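You operate a simulated robot arm through the tools that you are given. There is no shell and no other tool.

The job below is to be done with a simulated robot arm. You get a single attempt, and the scene is never put back.

JOB
Turn the heat down to 125, melt one blue block in the glue pot, then turn the heat off.
Fine: pot lid shut again; two blocks stay in the tray; leave the other dials.

It is judged by the outcome, as a careful person would: the job done as asked, and still so three seconds after it is handed in. It fails if anything else is knocked over, pushed out of place, dropped, spilled or broken. A push-on lid holds only when it is set on centred and level and pressed home; a screw cap is set on level and turned clockwise until tight.

ROBOT AND FRAMES
A 6-joint arm with a two-finger gripper, fixed in place. Base frame: the origin is at the foot of the arm, x ahead of it, y to its left, z up; the work surface is at about z = 0.95. Lengths are in m, angles in degrees, forces in N, time in s.
Its first joint turns from -166.0 to 166.0 degrees. Payload 3.43 kg.
The tool frame sits at the grasp point between the pads (the TCP): z along the fingers, y along the line on which they close. The tips reach 0.02 m beyond it. Largest opening 0.19 m; the body of the gripper starts 0.248 m behind the TCP.
Orientation is that of the tool frame in the base frame, as a unit quaternion [x, y, z, w]. With the fingers straight down and closing along the base's y, the tool's x points along the base's -x, its y along +y and its z along -z.

CONTROLS
- The arm moves only by the tool step_arm. Its argument "rows" is a list that holds one entry, the list of rows, each a list of 7 numbers: the shift along the tool's x, y, z in m, then the turn, a rotation vector about the tool's x, y, z in degrees, then the closure, from 0 (fully open) to 1 (shut). In form: [[[dx, dy, dz, ax, ay, az, grip], ...]]. A call has 1 to 20 rows; each row is the pose to reach, as a shift and turn from the pose commanded when the call began, along the tool's axes at that moment. A row lasts 0.2 s, in which the tool goes at most 0.05 m and 8.6 degrees; a call with a longer step from one row to the next is refused whole, and so is a gripper value outside its range. A pose out of reach is approached as far as the arm can. The call stops where the force on the tool passes 50 N (or 10 N more than at its start, if that is more) or the arm is blocked; 0.2 s more then pass. Each finger travels about 0.153 m/s and halts on what it meets, pressing with about 32 N; the grip force reading is that of the motor and also rises with nothing between the fingers. The clock runs only during rows and for 0.2 s after the last one: add rows that repeat a pose to give the fingers time. The reply holds the time, the measured pose of the TCP, the force on the tool along the base axes, the opening and the grip force, in the units named above and with some noise, with the torque about the TCP (base axes, N m) and any sound that the robot's microphone picked up.
- Cameras (640 x 400 px; columns grow to the right, rows downward): "scene" is fixed at [0.2214, -0.6507, 1.7568]; the picture's right is [-1.00, 0.01, 0.00], its down [0.01, 0.98, -0.20] and it looks along [-0.00, -0.20, -0.98] (base axes); focal length 214 px, centre (320, 200). "wrist" rides on the gripper at [0.07, -0.008, -0.288] in the tool frame; the picture's right is [0.12, 0.99, 0.00], its down [-0.96, 0.12, -0.25] and it looks along [-0.25, 0.03, 0.97] (tool axes); focal length 261 px, centre (320, 200).
- snapshot(camera): a new picture of that camera. It takes no simulated time.
- raise_lower(by): slides the trunk up (or, below 0, down) by that many m; the arm rides with it, the base frame stays. It gives what a move gives, with no picture.
- measure_at(camera, pixels): for up to 12 pixels [column, row] of the newest picture of that camera ("zoom" is the newest enlarged one), the place [x, y, z] in the base frame of the surface seen there, good to about 0.002 m. It takes no simulated time.
- zoom(camera, box): a new picture of the part [left, top, right, bottom] of that camera's present view, enlarged. It takes no simulated time.
- sign_off(): hands the job in; it is judged then, once.

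Open the gripper and draw the arm clear of the work before you hand the job in, unless the task says otherwise.

The tools are called after "Request:" as name(argument=value, ...) on one line, values as JSON. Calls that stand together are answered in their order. step_arm: Moves the arm, as the interface text tells. Its arguments: {"type":"object","properties":{"rows":{"type":"array"}},"required":["rows"]} The other tools are called the same way: raise_lower (by) slides the trunk up or down; snapshot (camera) takes a picture; measure_at (camera, pixels) gives the place of the surface under pixels of a picture; zoom (camera, box) takes an enlarged picture of a part of a camera's view; sign_off () hands the job in.

At the start:

```text
time: 0.0
ee_pos: [0.348, -0.5182, 1.4413]
ee_rot: [0.0, 1.0, 0.0, 0.0]
contact_force: [-0.3, 0.1, 0.4]
moment: [0.0, 0.0, 0.01]
width: 0.19
grasp_force: 0.2
trunk travel left (down, up): [-0.375, 0.065]
```

scene: 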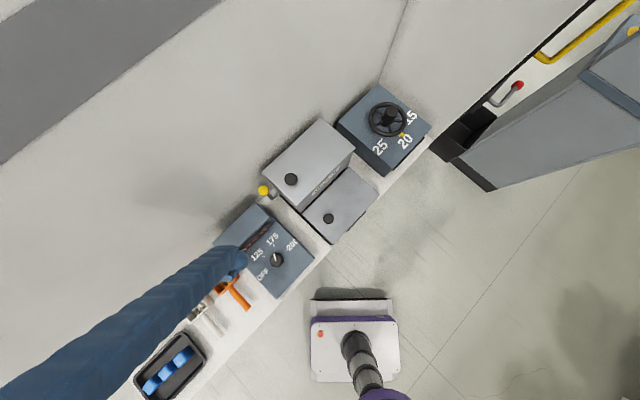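
wrist: 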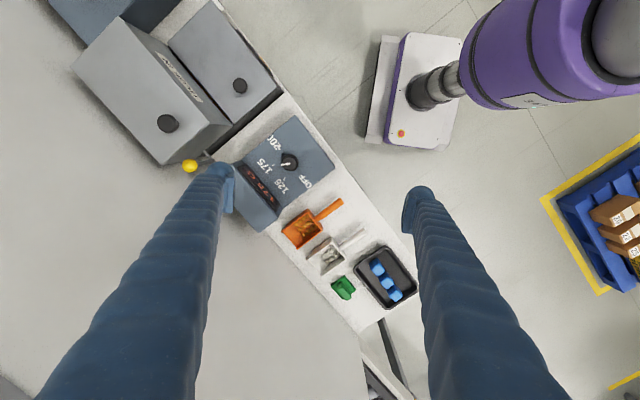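

I start by looking closer at the scene: the dial panel (about 265,255), the pots (about 310,165 and 340,205) and the tray (170,365).

Request:
zoom(camera="scene", box=[200, 80, 440, 300])

Request:
zoom(camera="wrist", box=[220, 90, 440, 320])

Request:
zoom(camera="wrist", box=[40, 0, 300, 190])

```text
1.82 times, centred on (320, 190) of scene
```

zoom: 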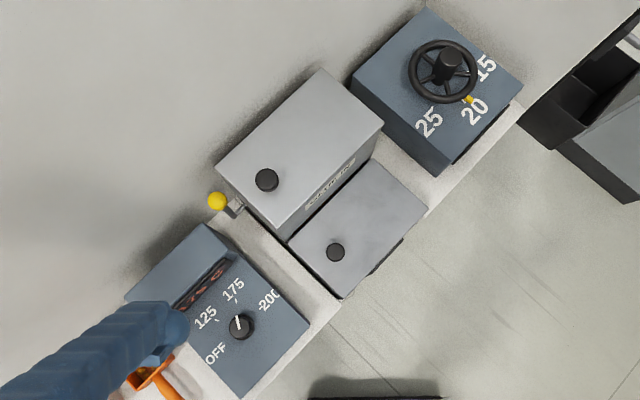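

```text
1.74 times, centred on (330, 205) of wrist
```

zoom: 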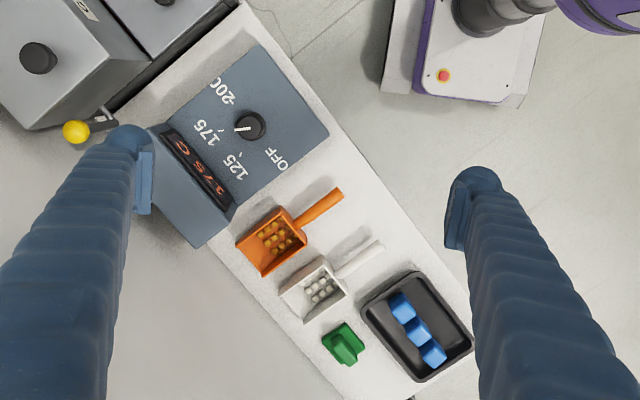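

```text
2.11 times, centred on (170, 95) of wrist
```

zoom: 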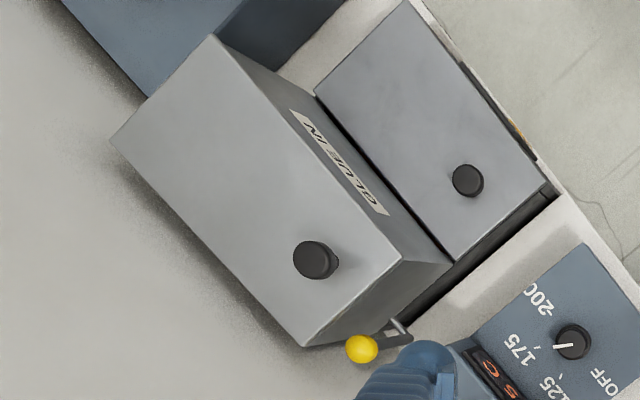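

Now measure key points: in the wrist picture the pots, knobs, panel, dial, tray, blocks.

Request:
measure_at(camera="wrist", pixels=[[167, 123], [240, 86], [190, 165], [290, 162], [282, 159], [376, 268], [386, 282], [396, 294], [120, 15], [75, 65], [165, 163], [233, 123]])

Request:
measure_at(camera="wrist", pixels=[[205, 2], [168, 42], [280, 92], [228, 130], [330, 165], [292, 116], [235, 165], [270, 200], [360, 268], [380, 250], [412, 290], [388, 306]])

Request:
zoom(camera="scene", box=[250, 110, 380, 210])

Request:
zoom(camera="wrist", box=[225, 105, 345, 215])

Request:
zoom(camera="wrist", box=[320, 230, 430, 320])

```text
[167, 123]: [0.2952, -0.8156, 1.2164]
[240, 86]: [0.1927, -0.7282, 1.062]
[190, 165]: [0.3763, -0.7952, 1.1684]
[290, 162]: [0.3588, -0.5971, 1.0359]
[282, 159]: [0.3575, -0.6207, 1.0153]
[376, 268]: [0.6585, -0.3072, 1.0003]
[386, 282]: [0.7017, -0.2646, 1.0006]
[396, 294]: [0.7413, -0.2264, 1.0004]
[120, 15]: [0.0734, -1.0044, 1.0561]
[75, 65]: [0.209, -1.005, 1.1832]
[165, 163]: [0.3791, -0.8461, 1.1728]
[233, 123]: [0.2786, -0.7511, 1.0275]
```

```text
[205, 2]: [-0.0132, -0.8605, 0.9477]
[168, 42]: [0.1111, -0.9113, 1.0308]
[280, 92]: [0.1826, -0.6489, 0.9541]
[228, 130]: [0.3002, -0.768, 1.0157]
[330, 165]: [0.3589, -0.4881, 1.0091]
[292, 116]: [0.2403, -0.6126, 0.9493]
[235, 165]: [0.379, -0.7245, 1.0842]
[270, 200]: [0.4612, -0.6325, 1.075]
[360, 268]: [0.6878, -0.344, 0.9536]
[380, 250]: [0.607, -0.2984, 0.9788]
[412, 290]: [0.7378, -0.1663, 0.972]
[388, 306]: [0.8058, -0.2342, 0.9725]
```

```text
4.00 times, centred on (315, 160) of scene
```

zoom: 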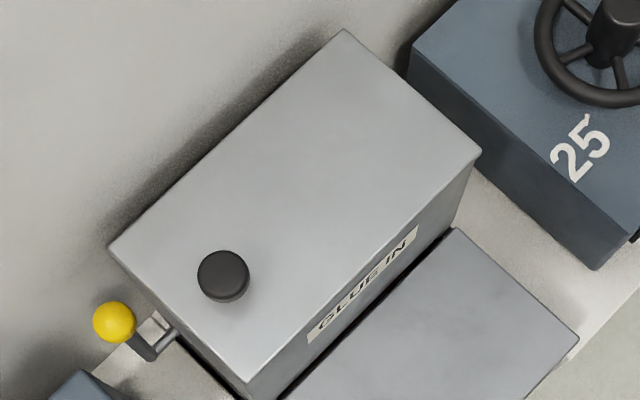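

```text
3.64 times, centred on (285, 160) of wrist
```

zoom: 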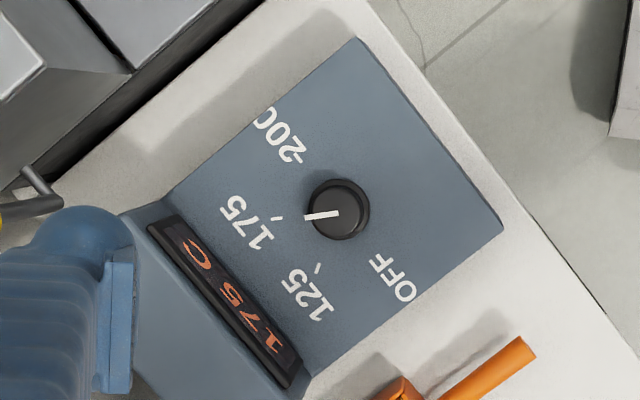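

```text
4.44 times, centred on (375, 275) of wrist
```

zoom: 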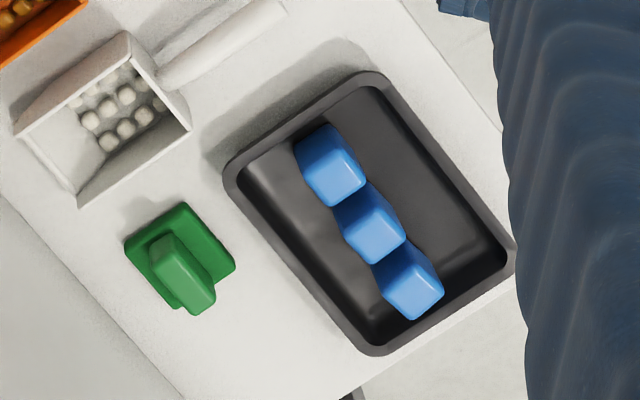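

The display reads 175 C and the knob is at (290,162). I move above the pots for a better view of their lids, labels and the yellow lever.

Request:
step_arm(rows=[[[0.033, -0.029, 0, 0, 0, 0, 0], [0.066, -0.058, 0, 0, 0, 0, 0], [0.099, -0.087, 0, 0, 0, 0, 0], [0.132, -0.116, 0, 0, 0, 0, 0], [0.165, -0.145, 0, 0, 0, 0, 0], [0.198, -0.174, 0, 0, 0, 0, 0], [0.228, -0.2, 0, 0, 0, 0, 0], [0.228, -0.2, 0, 0, 0, 0, 0]]])

Request:
snapshot(camera="wrist")

Request:
snapshot(camera="scene")

```text
time: 1.8
ee_pos: [0.1212, -0.7166, 1.4434]
ee_rot: [-0.001, 1.0, 0.0, 0.0]
contact_force: [0.5, 0.7, -0.1]
moment: [-0.02, 0.05, 0.0]
width: 0.1901
grasp_force: 0.1
trunk travel left (down, up): [-0.375, 0.065]
```

```text
taken
```

wrist: 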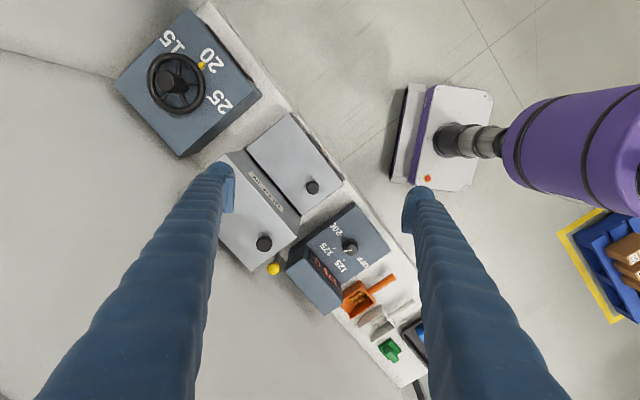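

```text
taken
```

scene: 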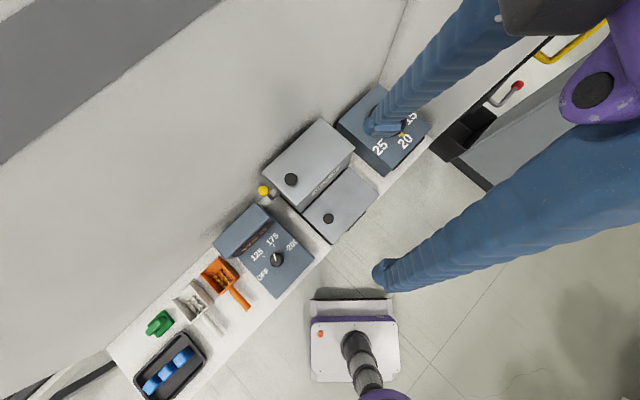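

Scene now shows the panel and pots unobstructed; zoom in on both views.

Request:
zoom(camera="scene", box=[210, 190, 330, 310])

Request:
zoom(camera="wrist", box=[210, 105, 350, 285])

Request:
zoom(camera="scene", box=[250, 110, 390, 250])

Request:
zoom(camera="scene", box=[110, 240, 270, 400])

```text
3.33 times, centred on (270, 250) of scene
```

zoom: 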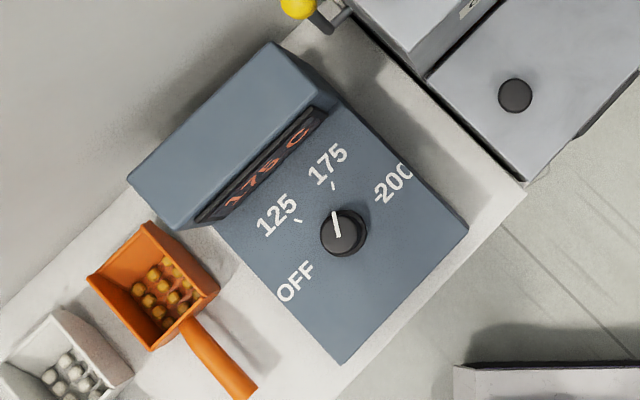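

```text
2.22 times, centred on (280, 195) of wrist
```

zoom: 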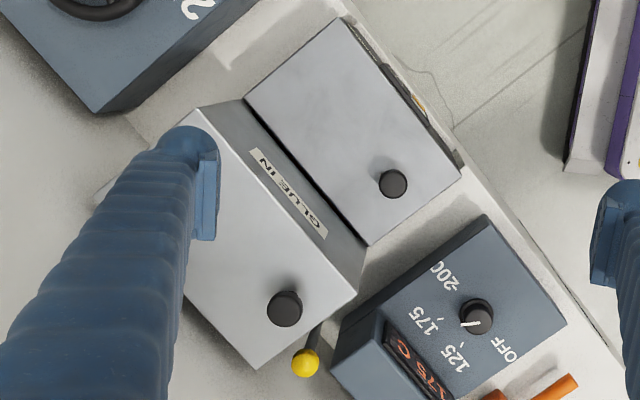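

```text
2.86 times, centred on (320, 180) of scene
```

zoom: 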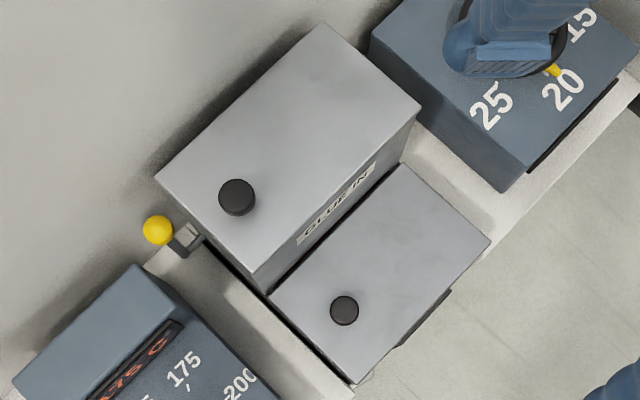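

```text
2.50 times, centred on (190, 320) of scene
```

zoom: 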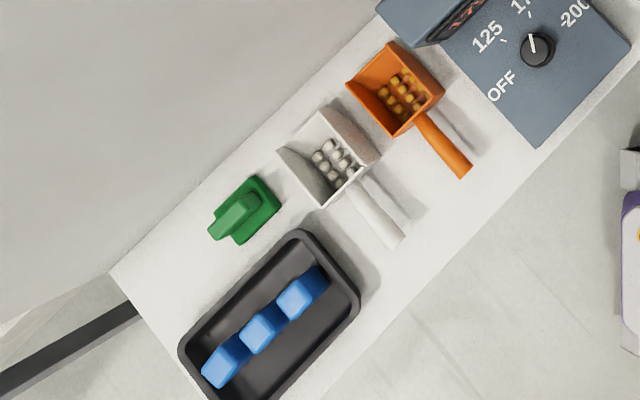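

The lines of the station run at 45° in base. I turn the tool by 45° to line up with it, then will tilt for an oblique look at the pot fronts.

Request:
step_arm(rows=[[[0, 0.01, 0, 0, 0, 7.5, 0], [0, 0.02, 0, 0, 0, 15, 0], [0, 0.03, 0, 0, 0, 22.5, 0], [0, 0.04, 0, 0, 0, 30, 0], [0, 0.05, 0, 0, 0, 37.5, 0], [0, 0.06, 0, 0, 0, 45, 0], [0, 0.06, 0, 0, 0, 45, 0]]])

Request:
snapshot(camera="wrist")

```text
time: 3.4
ee_pos: [0.1199, -0.6584, 1.4426]
ee_rot: [0.383, 0.924, 0.0, 0.001]
contact_force: [0.1, 0.9, 0.3]
moment: [0.02, -0.05, 0.02]
width: 0.1902
grasp_force: 0.0
trunk travel left (down, up): [-0.375, 0.065]
```

```text
taken
```

wrist: 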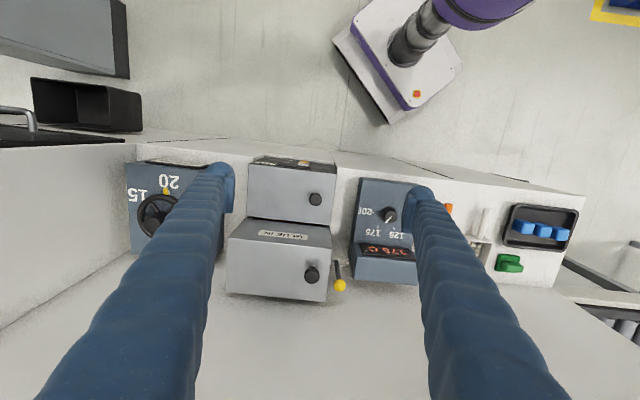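

Now tilt to look at the pot fronts from the operator's side.

Request:
step_arm(rows=[[[0.02, 0, 0.02, 0, -7, 0, 0], [0.04, 0, 0.04, 0, -14, 0, 0], [0.06, 0, 0.06, 0, -21, 0, 0], [0.08, 0, 0.08, 0, -28, 0, 0], [0.1, 0, 0.1, 0, -35, 0, 0], [0.1, 0, 0.1, 0, -35, 0, 0]]])

Request:
snapshot(camera="wrist")

Request:
zoom(camera="wrist", box=[210, 100, 370, 260])

```text
time: 4.8
ee_pos: [0.0509, -0.5866, 1.3432]
ee_rot: [0.366, 0.881, -0.117, 0.277]
contact_force: [-0.1, 1.0, 0.1]
moment: [-0.04, 0.09, -0.04]
width: 0.1899
grasp_force: 0.0
trunk travel left (down, up): [-0.375, 0.065]
```

```text
taken
```

wrist: 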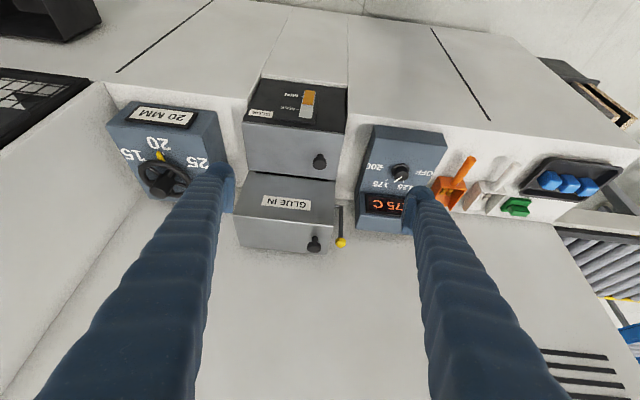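

```text
2.50 times, centred on (290, 180) of wrist
```

zoom: 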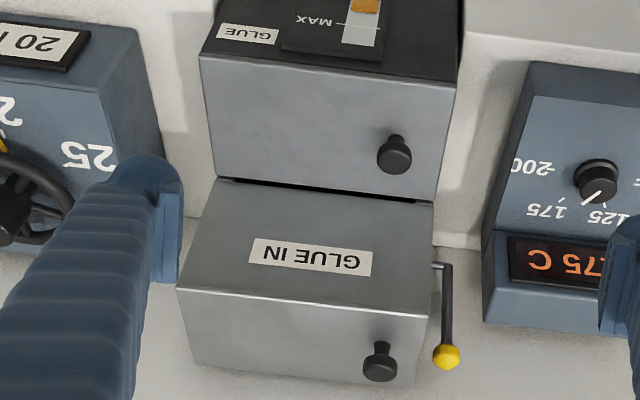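

The front of the low box carries a GLUE gauge; the tall box behind says GLUE IN. I zoom further on the gauge, the seams and the lever.

Request:
zoom(camera="wrist", box=[235, 75, 355, 150])

Request:
zoom(camera="wrist", box=[225, 165, 360, 260])

Request:
measure_at(camera="wrist", pixels=[[243, 123], [344, 134], [336, 178], [247, 170], [248, 174], [334, 181], [239, 218], [333, 226], [340, 206], [341, 243], [320, 162], [308, 98]])

```text
5.33 times, centred on (295, 112) of wrist
```

zoom: 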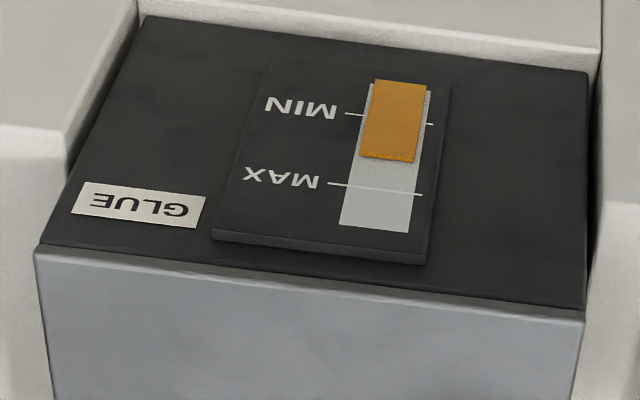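

```text
4.21 times, centred on (292, 212) of wrist
```

zoom: 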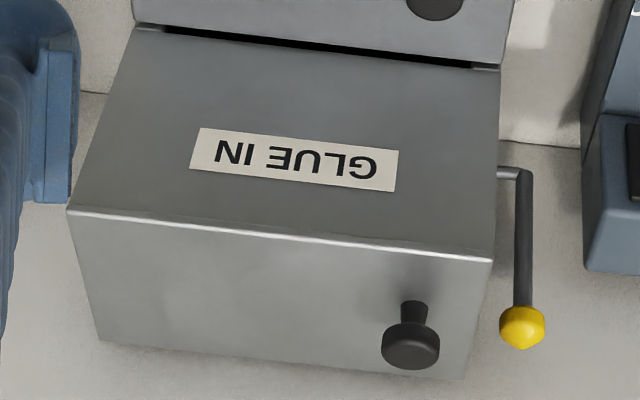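

```text
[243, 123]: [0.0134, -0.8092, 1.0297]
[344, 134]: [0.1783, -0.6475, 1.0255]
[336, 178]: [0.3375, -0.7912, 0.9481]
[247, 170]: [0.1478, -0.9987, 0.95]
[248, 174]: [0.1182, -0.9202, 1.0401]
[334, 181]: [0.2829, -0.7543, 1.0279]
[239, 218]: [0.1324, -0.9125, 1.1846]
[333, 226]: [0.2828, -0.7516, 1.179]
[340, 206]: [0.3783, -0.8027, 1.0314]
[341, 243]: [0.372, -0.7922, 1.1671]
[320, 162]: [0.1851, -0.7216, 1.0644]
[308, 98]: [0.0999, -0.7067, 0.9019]
```

The tall box's front reads GLUE IN, the low one has the glue gauge (just above MIN). I straighten the tool and move toward the panel side to look at the lids' edges from the right.

Request:
step_arm(rows=[[[-0.0161, 0.0298, 0.0262, 0, 5.83, 0, 0], [-0.0322, 0.0597, 0.0523, 0, 11.67, 0, 0], [-0.0483, 0.0895, 0.0785, 0, 17.5, 0, 0], [-0.0643, 0.1193, 0.1047, 0, 23.33, 0, 0], [-0.0804, 0.1492, 0.1308, 0, 29.17, 0, 0], [-0.0965, 0.179, 0.157, 0, 35, 0, 0], [-0.0965, 0.179, 0.157, 0, 35, 0, 0]]])

Request:
snapshot(camera="wrist")

Request:
snapshot(camera="scene")

```text
time: 6.4
ee_pos: [0.2943, -0.5797, 1.2705]
ee_rot: [0.383, 0.924, -0.001, 0.0]
contact_force: [-0.2, -0.4, 0.3]
moment: [-0.03, -0.14, -0.01]
width: 0.1902
grasp_force: 0.0
trunk travel left (down, up): [-0.375, 0.065]
```

```text
taken
```

wrist: 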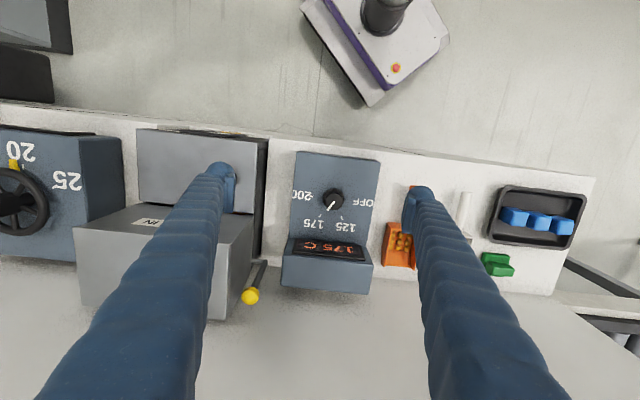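

```text
taken
```

scene: 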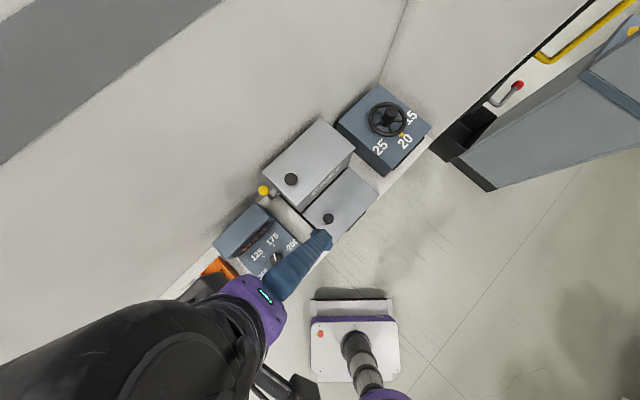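

Directly over the panel now; zoom on the dial, and tilt next to see the pot sides.

Request:
zoom(camera="wrist", box=[285, 145, 385, 265])

Request:
measure_at(camera="wrist", pixels=[[333, 201], [329, 210], [337, 205], [296, 153], [379, 161], [374, 243], [290, 236], [318, 216], [342, 217], [306, 194], [362, 201], [340, 250]])

Request:
step_arm(rows=[[[0, 0, 0, 8, 0, 0, 0], [0, 0, 0, 16, 0, 0, 0], [0, 0.01, 0, 24, 0, 0, 0], [0, 0.02, -0.01, 32, 0, 0, 0], [0, 0.03, -0.02, 40, 0, 0, 0], [0, 0.04, -0.03, 48, 0, 0, 0], [0, 0.04, -0.03, 48, 0, 0, 0]]])

Request:
snapshot(camera="wrist")

```text
3.33 times, centred on (335, 205) of wrist
```

zoom: 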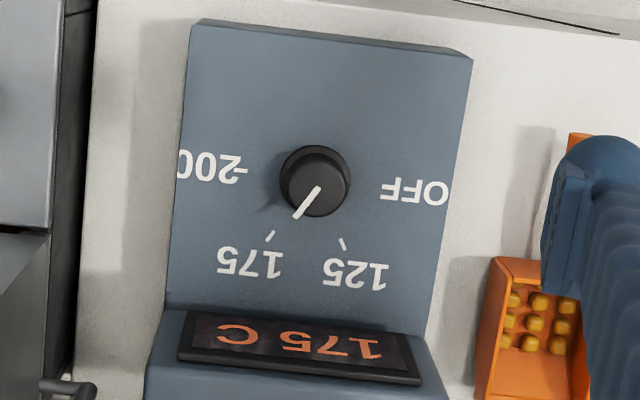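

```text
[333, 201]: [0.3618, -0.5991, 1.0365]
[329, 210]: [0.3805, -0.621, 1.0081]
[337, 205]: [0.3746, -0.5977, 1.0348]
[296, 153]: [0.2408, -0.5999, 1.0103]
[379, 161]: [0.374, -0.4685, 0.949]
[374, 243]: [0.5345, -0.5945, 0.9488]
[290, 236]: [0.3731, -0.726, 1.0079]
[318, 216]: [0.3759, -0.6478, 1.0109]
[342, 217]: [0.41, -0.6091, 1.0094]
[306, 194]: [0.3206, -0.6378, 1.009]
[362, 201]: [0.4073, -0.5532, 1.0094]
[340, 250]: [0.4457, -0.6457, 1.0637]
```

```text
time: 8.0
ee_pos: [0.3238, -0.5526, 1.2994]
ee_rot: [0.349, 0.844, -0.376, -0.155]
contact_force: [-0.9, 1.5, 0.2]
moment: [0.03, -0.05, 0.0]
width: 0.1899
grasp_force: 0.0
trunk travel left (down, up): [-0.375, 0.065]
```

```text
taken
```

wrist: 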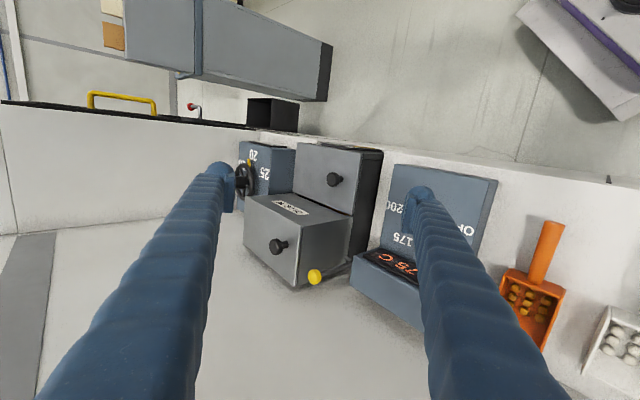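

Now a view from the right side; zoom in on the pots.

Request:
zoom(camera="wrist", box=[230, 130, 400, 300])

Request:
zoom(camera="wrist", box=[290, 200, 380, 290])

Request:
measure_at(camera="wrist", pixels=[[299, 143], [361, 150], [382, 152], [352, 213], [349, 217], [302, 232], [294, 285], [245, 240], [316, 277], [350, 262], [340, 240], [365, 190]])

```text
2.35 times, centred on (315, 215) of wrist
```

zoom: 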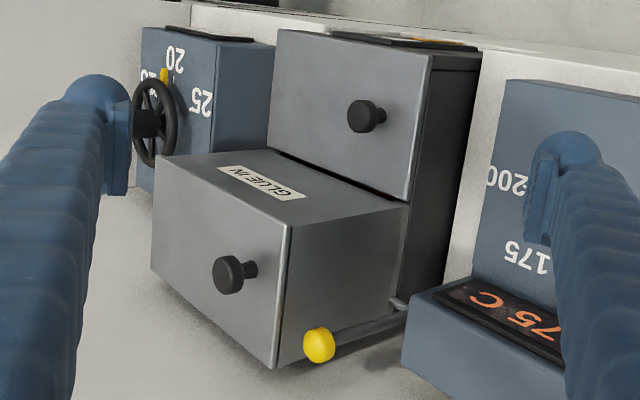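

```text
4.44 times, centred on (335, 245) of wrist
```

zoom: 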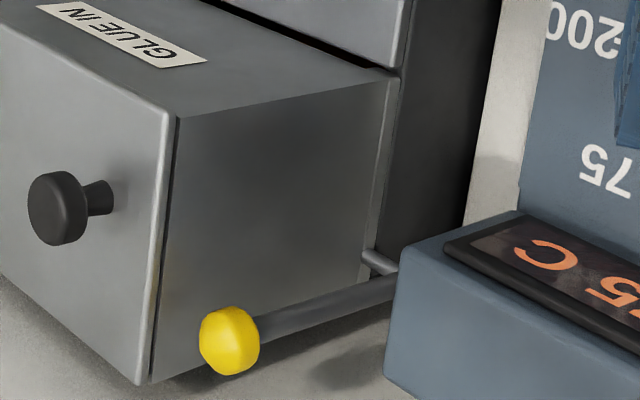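

```text
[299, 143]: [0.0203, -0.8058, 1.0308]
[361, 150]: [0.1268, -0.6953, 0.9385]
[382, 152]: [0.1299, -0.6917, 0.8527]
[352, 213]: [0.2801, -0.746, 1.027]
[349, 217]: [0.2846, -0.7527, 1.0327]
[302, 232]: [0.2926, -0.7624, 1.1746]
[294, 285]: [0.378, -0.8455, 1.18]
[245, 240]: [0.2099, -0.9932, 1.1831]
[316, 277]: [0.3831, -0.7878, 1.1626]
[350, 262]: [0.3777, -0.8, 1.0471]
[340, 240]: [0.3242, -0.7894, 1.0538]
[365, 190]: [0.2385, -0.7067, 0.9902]
```

The tall hopper (with a thin lid and a lever shaft at its base, z≈1.03) sits above/behind the pot body. First the dial: I straighten the tool above the knob at about (0.361, -0.598), closing the fingers partway.

Request:
step_arm(rows=[[[-0.01, 0.0067, 0.0074, -8, 0, 0, 0.1], [-0.02, 0.0135, 0.0149, -16, 0, 0, 0.2], [-0.03, 0.0203, 0.0223, -24, 0, 0, 0.3], [-0.04, 0.027, 0.0297, -32, 0, 0, 0.4], [-0.05, 0.0338, 0.0372, -40, 0, 0, 0.5], [-0.06, 0.0406, 0.0446, -48, 0, 0, 0.5], [-0.06, 0.0406, 0.0446, -48, 0, 0, 0.5]]])

Request:
snapshot(camera="wrist")

Request:
zoom(camera="wrist", box=[270, 130, 390, 230])

```text
time: 9.6
ee_pos: [0.3633, -0.5969, 1.2382]
ee_rot: [0.382, 0.924, 0.0, 0.0]
contact_force: [0.0, -0.9, 0.6]
moment: [0.05, 0.04, 0.01]
width: 0.0952
grasp_force: 0.1
trunk travel left (down, up): [-0.375, 0.065]
```

```text
taken
```

wrist: 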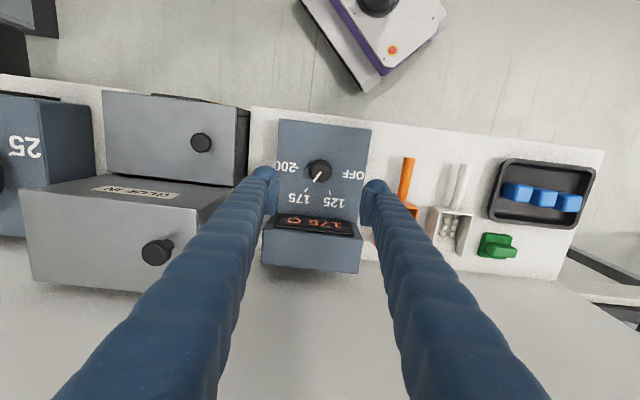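

```text
4.00 times, centred on (330, 180) of wrist
```

zoom: 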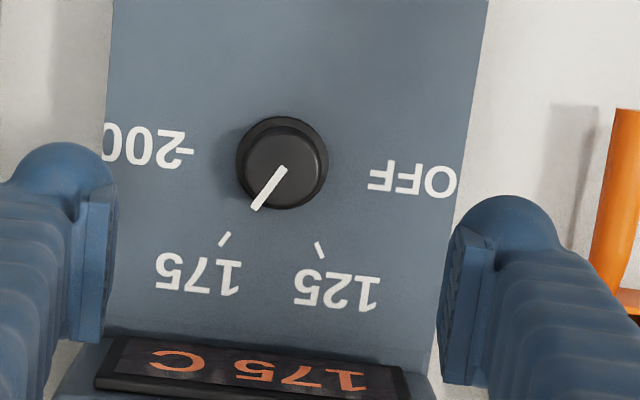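

Knob top is centred near zoom (285,172). Measure its extents.

Request:
measure_at(camera="zoom", pixels=[[285, 172], [250, 172], [322, 172], [285, 138], [285, 203], [224, 239], [320, 250], [388, 178], [180, 152], [258, 207]])

```text
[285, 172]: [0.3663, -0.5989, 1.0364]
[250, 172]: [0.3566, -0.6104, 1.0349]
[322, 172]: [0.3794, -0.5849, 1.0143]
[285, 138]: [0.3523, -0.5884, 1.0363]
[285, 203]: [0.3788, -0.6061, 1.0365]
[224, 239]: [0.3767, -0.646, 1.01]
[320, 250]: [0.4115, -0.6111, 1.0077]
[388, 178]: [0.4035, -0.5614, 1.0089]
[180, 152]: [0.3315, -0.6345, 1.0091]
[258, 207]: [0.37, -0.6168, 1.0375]
```

Descend over the knob with the fingers astride it, then close on it.

Request:
step_arm(rows=[[[-0.0025, -0.001, 0.045, 0, 0, 0, 0.58], [-0.0025, -0.001, 0.09, 0, 0, 0, 0.58], [-0.0025, -0.001, 0.135, 0, 0, 0, 0.58], [-0.0025, -0.001, 0.175, 0, 0, 0, 0.58], [-0.0025, -0.001, 0.203, 0, 0, 0, 0.58], [-0.0025, -0.001, 0.203, 0, 0, 0, 0.58]]])

Request:
snapshot(camera="wrist")

```text
time: 11.0
ee_pos: [0.3616, -0.6007, 1.0357]
ee_rot: [0.382, 0.924, 0.001, 0.0]
contact_force: [-0.4, -0.9, -0.1]
moment: [-0.01, -0.05, 0.0]
width: 0.0796
grasp_force: 0.0
trunk travel left (down, up): [-0.375, 0.065]
```

```text
taken
```

wrist: 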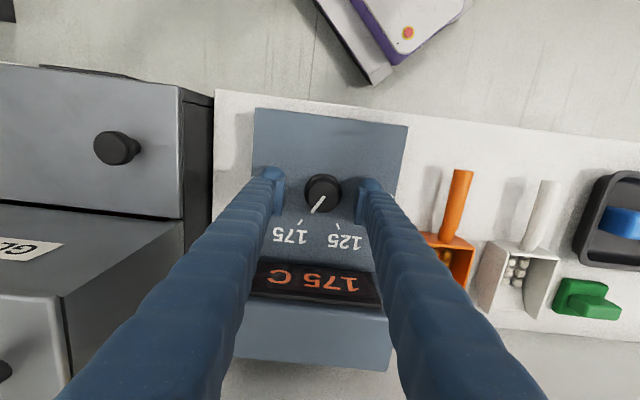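

Knob sits midway between the fingers (cols 280–365). Close on it.

Request:
step_arm(rows=[[[0, 0.001, 0.002, 0, 0, 0, 0.8], [0, 0.001, 0.002, 0, 0, 0, 0.9], [0, 0.001, 0.002, 0, 0, 0, 0.9]]])

```text
time: 11.8
ee_pos: [0.3643, -0.5984, 1.0348]
ee_rot: [0.383, 0.924, -0.001, -0.001]
contact_force: [14.3, 15.5, 12.5]
moment: [0.36, -0.13, -0.08]
width: 0.036
grasp_force: 44.9
trunk travel left (down, up): [-0.375, 0.065]
```

Gripped at width 0.036, with a side force toward +u; I relax it by shifting a little.

Request:
step_arm(rows=[[[0, 0.002, -0.001, 0, 0, 0, 0.9]]])

```text
time: 12.2
ee_pos: [0.3652, -0.5974, 1.0333]
ee_rot: [0.383, 0.924, -0.001, 0.0]
contact_force: [5.4, 7.1, 0.4]
moment: [-0.13, -0.22, -0.05]
width: 0.036
grasp_force: 45.2
trunk travel left (down, up): [-0.375, 0.065]
```

Forces are nearly relaxed; turn 60° counter-clockwise (seen from above) toward 125.

Request:
step_arm(rows=[[[0, 0.001, 0, 0, 0, 0, 0.9], [0, 0.001, 0, 0, 0, -7.5, 0.9], [0, 0.001, 0, 0, 0, -15, 0.9], [0, 0.001, 0, 0, 0, -22.5, 0.9], [0, 0.001, 0, 0, 0, -30, 0.9], [0, 0.001, 0, 0, 0, -30, 0.9]]])

Request:
snapshot(camera="wrist")

```text
time: 13.6
ee_pos: [0.365, -0.5966, 1.035]
ee_rot: [0.13, 0.992, -0.001, 0.0]
contact_force: [-6.4, 2.2, -5.9]
moment: [0.06, 0.07, -0.02]
width: 0.0361
grasp_force: 45.1
trunk travel left (down, up): [-0.375, 0.065]
```

```text
taken
```

wrist: 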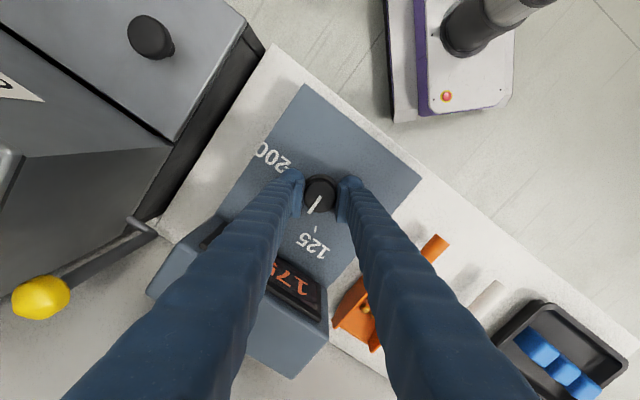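

The pointer turned with the grip (now between 175 and 125). Turn the remaining 30°.

Request:
step_arm(rows=[[[0, 0, 0, 0, 0, -7.5, 0.9], [0, 0, 0, 0, 0, -15, 0.9], [0, 0, 0, 0, 0, -22.5, 0.9], [0, 0, 0, 0, 0, -30, 0.9], [0, 0, 0, 0, 0, -30, 0.9]]])

Request:
snapshot(camera="wrist")

Request:
zoom(camera="wrist", box=[260, 140, 380, 260])

Request:
zoom(camera="scene", box=[210, 190, 330, 310])

```text
time: 14.8
ee_pos: [0.3646, -0.5962, 1.0345]
ee_rot: [-0.131, 0.991, 0.0, -0.001]
contact_force: [-7.5, 9.5, -11.7]
moment: [0.12, 0.03, -0.04]
width: 0.0359
grasp_force: 45.2
trunk travel left (down, up): [-0.375, 0.065]
```

```text
taken
```

wrist: 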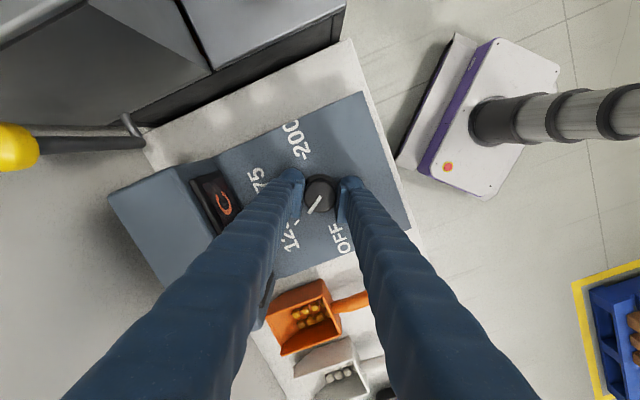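

```text
3.33 times, centred on (320, 200) of wrist
```

zoom: 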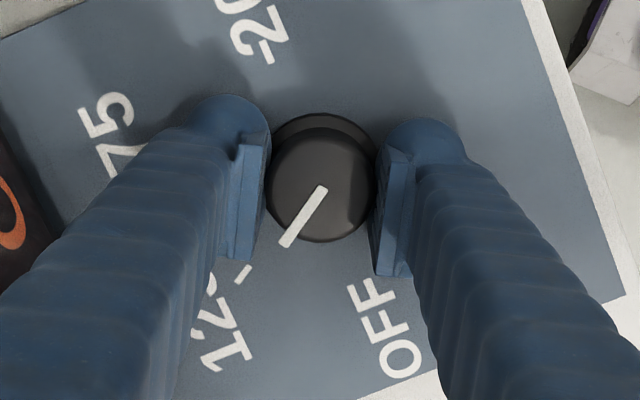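

```text
3.33 times, centred on (270, 250) of scene
```

zoom: 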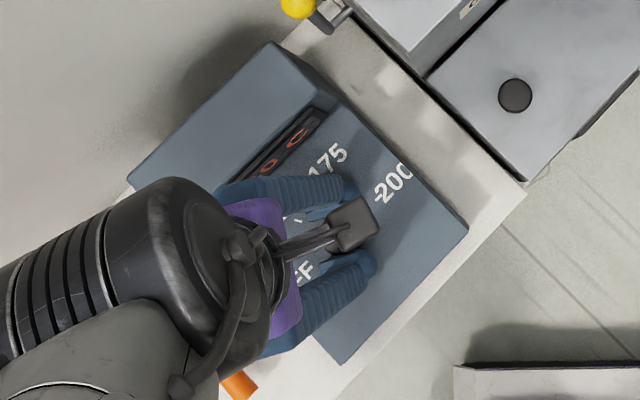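

The pointer lines up with the 125 tick. Release and lift to read the display.

Request:
step_arm(rows=[[[0, 0, 0, 0, 0, 0, 0.58], [0, 0, 0, 0, 0, 0, 0.58], [0, 0, -0.05, 0, 0, 0, 0.58], [0, 0, -0.1, 0, 0, 0, 0.58], [0, 0, -0.15, 0, 0, 0, 0.58], [0, 0, -0.2, 0, 0, 0, 0.58], [0, 0, -0.2, 0, 0, 7.5, 0.58], [0, 0, -0.2, 0, 0, 15, 0.58], [0, 0, -0.2, 0, 0, 22.5, 0.58], [0, 0, -0.2, 0, 0, 30, 0.58], [0, 0, -0.2, 0, 0, 37.5, 0.58], [0, 0, -0.2, 0, 0, 45, 0.4], [0, 0, -0.2, 0, 0, 52.5, 0.4], [0, 0, -0.2, 0, 0, 60, 0.4]]])

Request:
snapshot(camera="wrist")

Request:
zoom(camera="wrist", box=[270, 130, 390, 250])

```text
time: 17.8
ee_pos: [0.3657, -0.596, 1.2348]
ee_rot: [0.383, 0.924, 0.0, 0.0]
contact_force: [0.2, 0.8, 0.2]
moment: [-0.01, -0.03, 0.03]
width: 0.1141
grasp_force: 0.1
trunk travel left (down, up): [-0.375, 0.065]
```

```text
taken
```

wrist: 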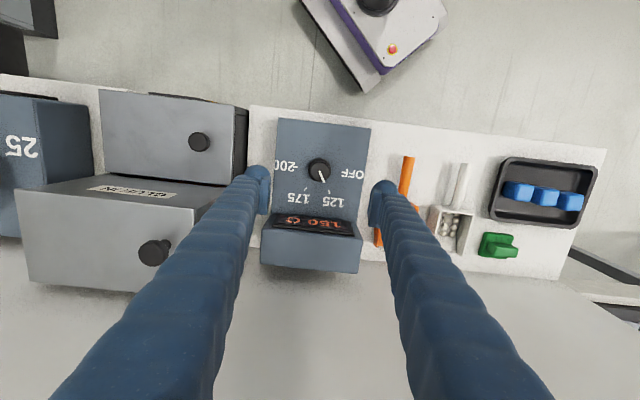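

```text
3.33 times, centred on (330, 190) of wrist
```

zoom: 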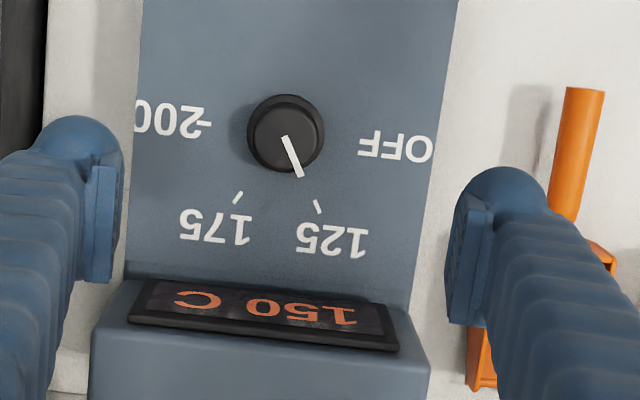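

The display is falling (150 C) with the pointer at 125. Now I go up and over the tall hopper's knob, turning the tool so the fingers will pinch along the depth direction.

Request:
step_arm(rows=[[[0, 0, -0.045, 0, 0, 0, 0.4], [0, 0, -0.09, 0, 0, -7.5, 0.4], [0, 0, -0.13, 0, 0, -15, 0.4], [-0.015, -0.03, -0.13, 0, 0, -22.5, 0.4], [-0.03, -0.06, -0.13, 0, 0, -30, 0.4], [-0.045, -0.09, -0.13, 0, 0, -37.5, 0.4], [-0.06, -0.12, -0.13, 0, 0, -45, 0.4], [-0.075, -0.15, -0.13, 0, 0, -52.5, 0.4], [-0.09, -0.18, -0.13, 0, 0, -60, 0.4], [-0.105, -0.205, -0.13, 0, 0, -67.5, 0.4], [-0.105, -0.205, -0.13, 0, 0, -75, 0.4], [-0.105, -0.205, -0.13, 0, 0, -82.5, 0.4], [-0.105, -0.205, -0.13, 0, 0, -90, 0.4], [-0.105, -0.205, -0.13, 0, 0, -90, 0.4]]])

Request:
snapshot(camera="wrist")

Request:
snapshot(camera="scene")

```text
time: 20.8
ee_pos: [0.2959, -0.8159, 1.3645]
ee_rot: [-0.383, 0.924, 0.001, 0.0]
contact_force: [-0.2, 0.4, 0.3]
moment: [-0.07, 0.02, 0.02]
width: 0.1143
grasp_force: 0.0
trunk travel left (down, up): [-0.375, 0.065]
```

```text
taken
```

wrist: 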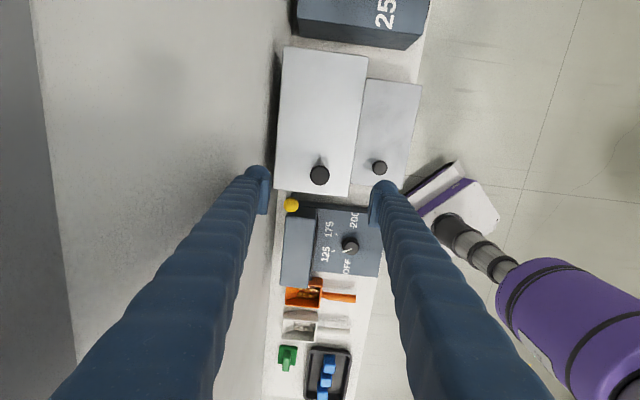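

```text
taken
```

scene: 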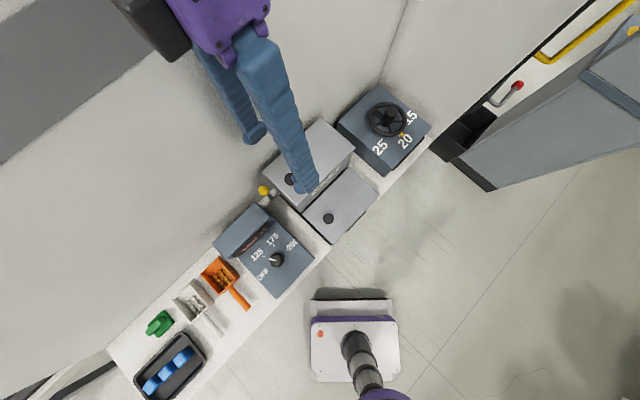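

The fingers are astride the tall knob (320,176). Zoom and measure it.

Request:
zoom(camera="wrist", box=[260, 130, 400, 220])

Request:
measure_at(camera="wrist", pixels=[[320, 176], [312, 176], [328, 176], [320, 168], [320, 184], [379, 167], [350, 195], [276, 189], [285, 48], [366, 57], [320, 160], [292, 205]])

```text
4.44 times, centred on (330, 175) of wrist
```

zoom: 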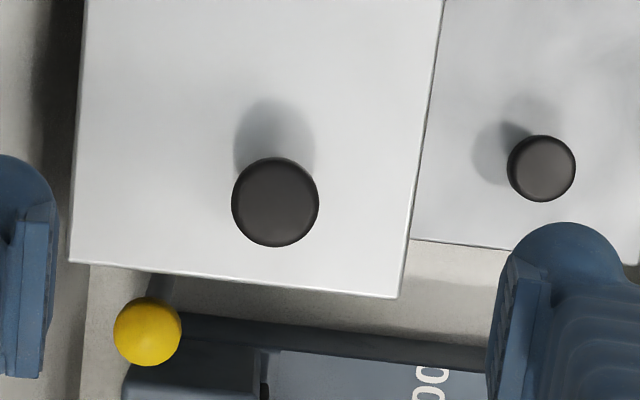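

```text
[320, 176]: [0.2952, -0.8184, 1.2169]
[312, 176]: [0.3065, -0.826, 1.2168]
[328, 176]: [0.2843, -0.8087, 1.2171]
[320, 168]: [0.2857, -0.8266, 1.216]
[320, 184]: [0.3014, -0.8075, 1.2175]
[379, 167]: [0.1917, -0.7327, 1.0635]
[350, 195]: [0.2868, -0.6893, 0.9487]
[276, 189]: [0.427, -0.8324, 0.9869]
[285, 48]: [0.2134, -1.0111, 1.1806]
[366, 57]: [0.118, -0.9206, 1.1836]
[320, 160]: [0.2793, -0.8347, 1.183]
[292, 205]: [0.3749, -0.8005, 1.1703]
```

Descend on the tall knob (centre ≈ 0.2945, -0.818, top z 1.217) and close.

Request:
step_arm(rows=[[[0.002, 0, 0.04, 0, 0, 0, 0.6], [0.002, 0, 0.08, 0, 0, 0, 0.65], [0.002, 0, 0.12, 0, 0, 0, 0.65], [0.002, 0, 0.155, 0, 0, 0, 0.65], [0.002, 0, 0.155, 0, 0, 0, 0.65], [0.002, 0, 0.155, 0, 0, 0, 0.9], [0.002, 0, 0.155, 0, 0, 0, 0.95], [0.002, 0, 0.155, 0, 0, 0, 0.95]]])

Request:
snapshot(camera="wrist")

```text
time: 22.6
ee_pos: [0.2936, -0.8192, 1.2111]
ee_rot: [-0.383, 0.924, 0.0, 0.0]
contact_force: [0.8, 2.3, 1.0]
moment: [0.05, -0.05, 0.01]
width: 0.0311
grasp_force: 44.8
trunk travel left (down, up): [-0.375, 0.065]
```

```text
taken
```

wrist: 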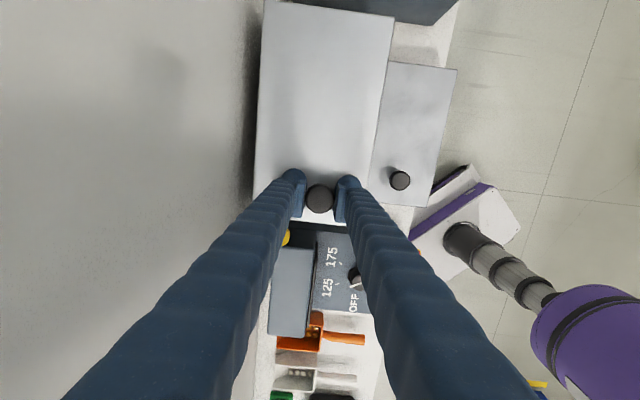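

Knob gripped (width 0.031). Try a small lift along an arc assuming a hinge on the far left edge.

Request:
step_arm(rows=[[[0.002, 0, -0.01, 0, 0, 0, 0.95], [0.004, 0, -0.02, 0, 0, 0, 0.95], [0.006, 0, -0.027, 0, 0, 0, 0.95], [0.006, 0, -0.027, 0, 0, 0, 0.95]]])

Request:
snapshot(camera="wrist")

Request:
zoom(camera="scene", box=[250, 110, 390, 250])

```text
time: 23.6
ee_pos: [0.29, -0.8232, 1.2364]
ee_rot: [-0.383, 0.924, 0.001, 0.0]
contact_force: [-0.5, 1.6, -5.2]
moment: [0.62, -0.5, -0.02]
width: 0.0299
grasp_force: 45.3
trunk travel left (down, up): [-0.375, 0.065]
```

```text
taken
```

wrist: 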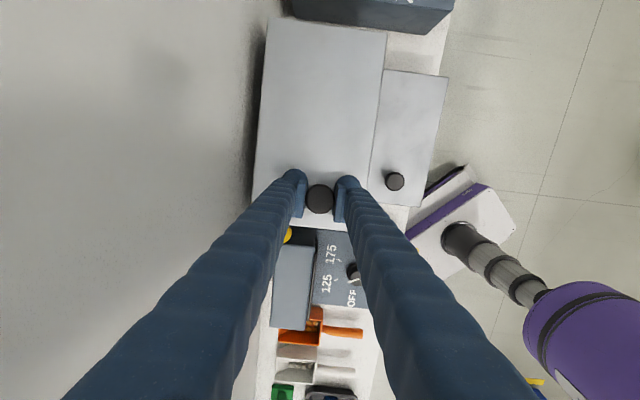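

```text
2.86 times, centred on (320, 180) of scene
```

zoom: 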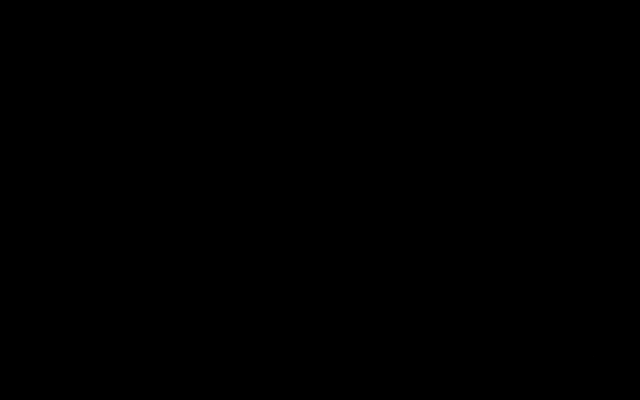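

The lid follows the knob with about 5 N. Measure the lid's surface to see whether it is hinged (tilted) or lifts level.

Request:
measure_at(camera="wrist", pixels=[[272, 25], [380, 35], [275, 100], [360, 100], [275, 170], [355, 170], [325, 30], [325, 165], [296, 235], [420, 130]])

```text
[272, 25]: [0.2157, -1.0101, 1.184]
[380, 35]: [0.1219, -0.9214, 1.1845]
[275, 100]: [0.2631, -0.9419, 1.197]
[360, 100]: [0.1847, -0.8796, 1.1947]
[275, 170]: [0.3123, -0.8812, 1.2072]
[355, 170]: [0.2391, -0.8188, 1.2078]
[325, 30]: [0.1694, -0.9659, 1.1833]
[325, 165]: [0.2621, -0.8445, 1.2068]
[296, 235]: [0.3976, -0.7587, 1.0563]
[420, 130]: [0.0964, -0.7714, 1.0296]
```

It is hinged at the left edge as assumed. Continue the opening arc to about 50°.

Request:
step_arm(rows=[[[0.0069, 0, -0.0194, 0, 0, 0, 0.95], [0.0158, 0, -0.0381, 0, 0, 0, 0.95], [0.0347, 0, -0.0667, 0, 0, 0, 0.95], [0.0583, 0, -0.0916, 0, 0, 0, 0.95], [0.086, 0, -0.1121, 0, 0, 0, 0.95], [0.086, 0, -0.1121, 0, 0, 0, 0.95]]])

Request:
snapshot(camera="wrist")

Request:
snapshot(camera="scene")

```text
time: 25.0
ee_pos: [0.2284, -0.8844, 1.3487]
ee_rot: [-0.383, 0.924, -0.001, -0.001]
contact_force: [0.3, 1.2, -1.0]
moment: [0.36, 0.12, -0.03]
width: 0.0303
grasp_force: 45.1
trunk travel left (down, up): [-0.375, 0.065]
```

```text
taken
```

wrist: 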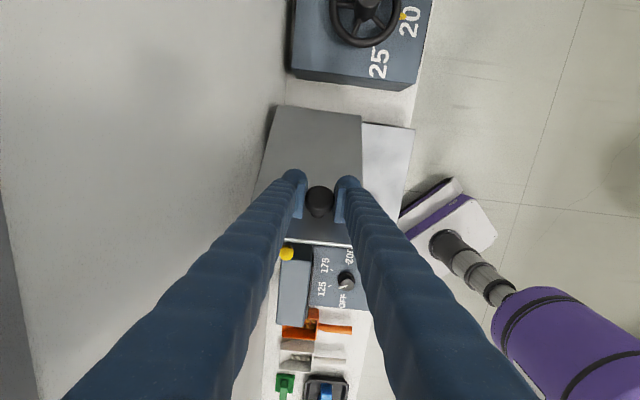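

```text
taken
```

scene: 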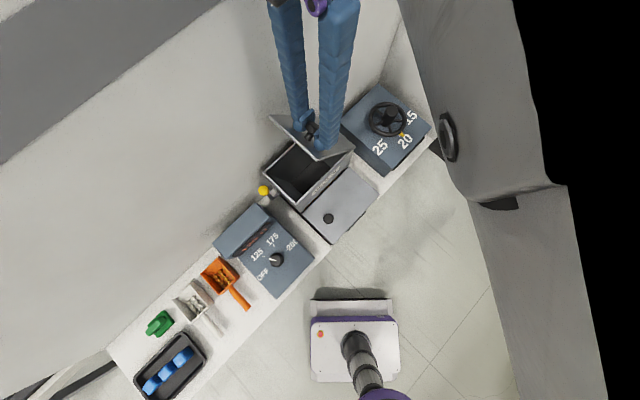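

The lid swings nicely (~50°) and the hopper interior shows at scene (300,170). Zoom inside.

Request:
zoom(camera="scene", box=[255, 105, 375, 225])

Request:
measure_at(camera="scene", pixels=[[300, 168], [292, 178], [305, 182], [285, 172], [312, 175], [320, 165], [296, 160]])

```text
3.33 times, centred on (315, 165) of scene
```

zoom: 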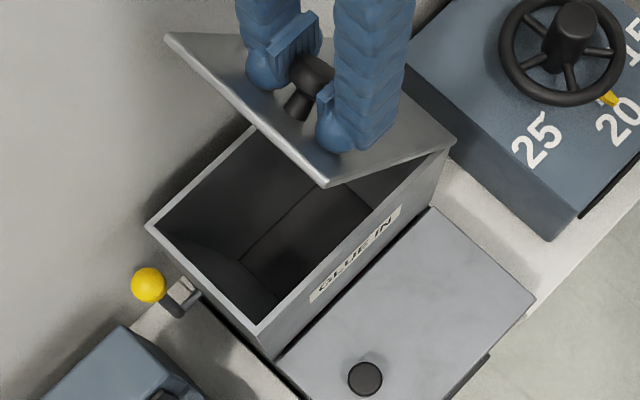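

```text
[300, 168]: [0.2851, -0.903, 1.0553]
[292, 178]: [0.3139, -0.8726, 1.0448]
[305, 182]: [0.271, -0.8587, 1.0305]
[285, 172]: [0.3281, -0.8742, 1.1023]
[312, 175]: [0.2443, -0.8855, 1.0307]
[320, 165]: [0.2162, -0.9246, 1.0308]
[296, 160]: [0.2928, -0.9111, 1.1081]
```

Inside is a floor at z≈1.03, the lever's level — a loading chamber. Continue opening the lid to and past vertical.

Request:
step_arm(rows=[[[0.0307, 0, -0.0154, 0, 0, 0, 0.95], [0.0637, 0, -0.0251, 0, 0, 0, 0.95], [0.0978, 0, -0.029, 0, 0, 0, 0.95], [0.0978, 0, -0.029, 0, 0, 0, 0.95]]])

Request:
snapshot(camera="wrist")

Request:
zoom(camera="scene", box=[255, 105, 375, 225])

```text
time: 25.5
ee_pos: [0.2146, -0.8993, 1.3592]
ee_rot: [-0.386, 0.922, 0.009, 0.007]
contact_force: [9.3, -20.0, -18.6]
moment: [0.25, 0.05, -0.21]
width: 0.0308
grasp_force: 18.0
out of reach, approached as far as the arm can: row 2
trunk travel left (down, up): [-0.375, 0.065]
stopped in row 2: the force on the tool passed its limit at 89 N (the readings are from after the stop); the commanded pose is now the measured one
```

```text
taken
```

wrist: 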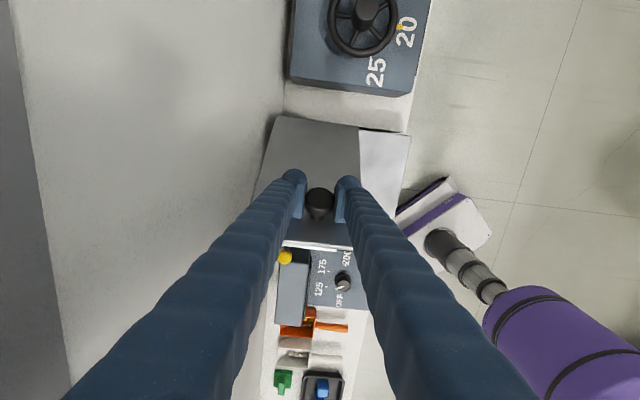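

```text
3.33 times, centred on (315, 165) of scene
```

zoom: 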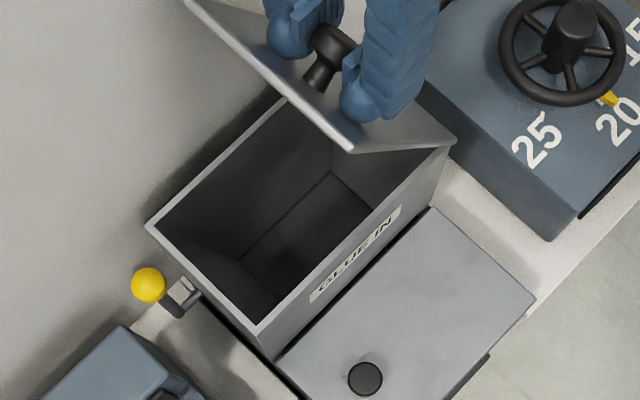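

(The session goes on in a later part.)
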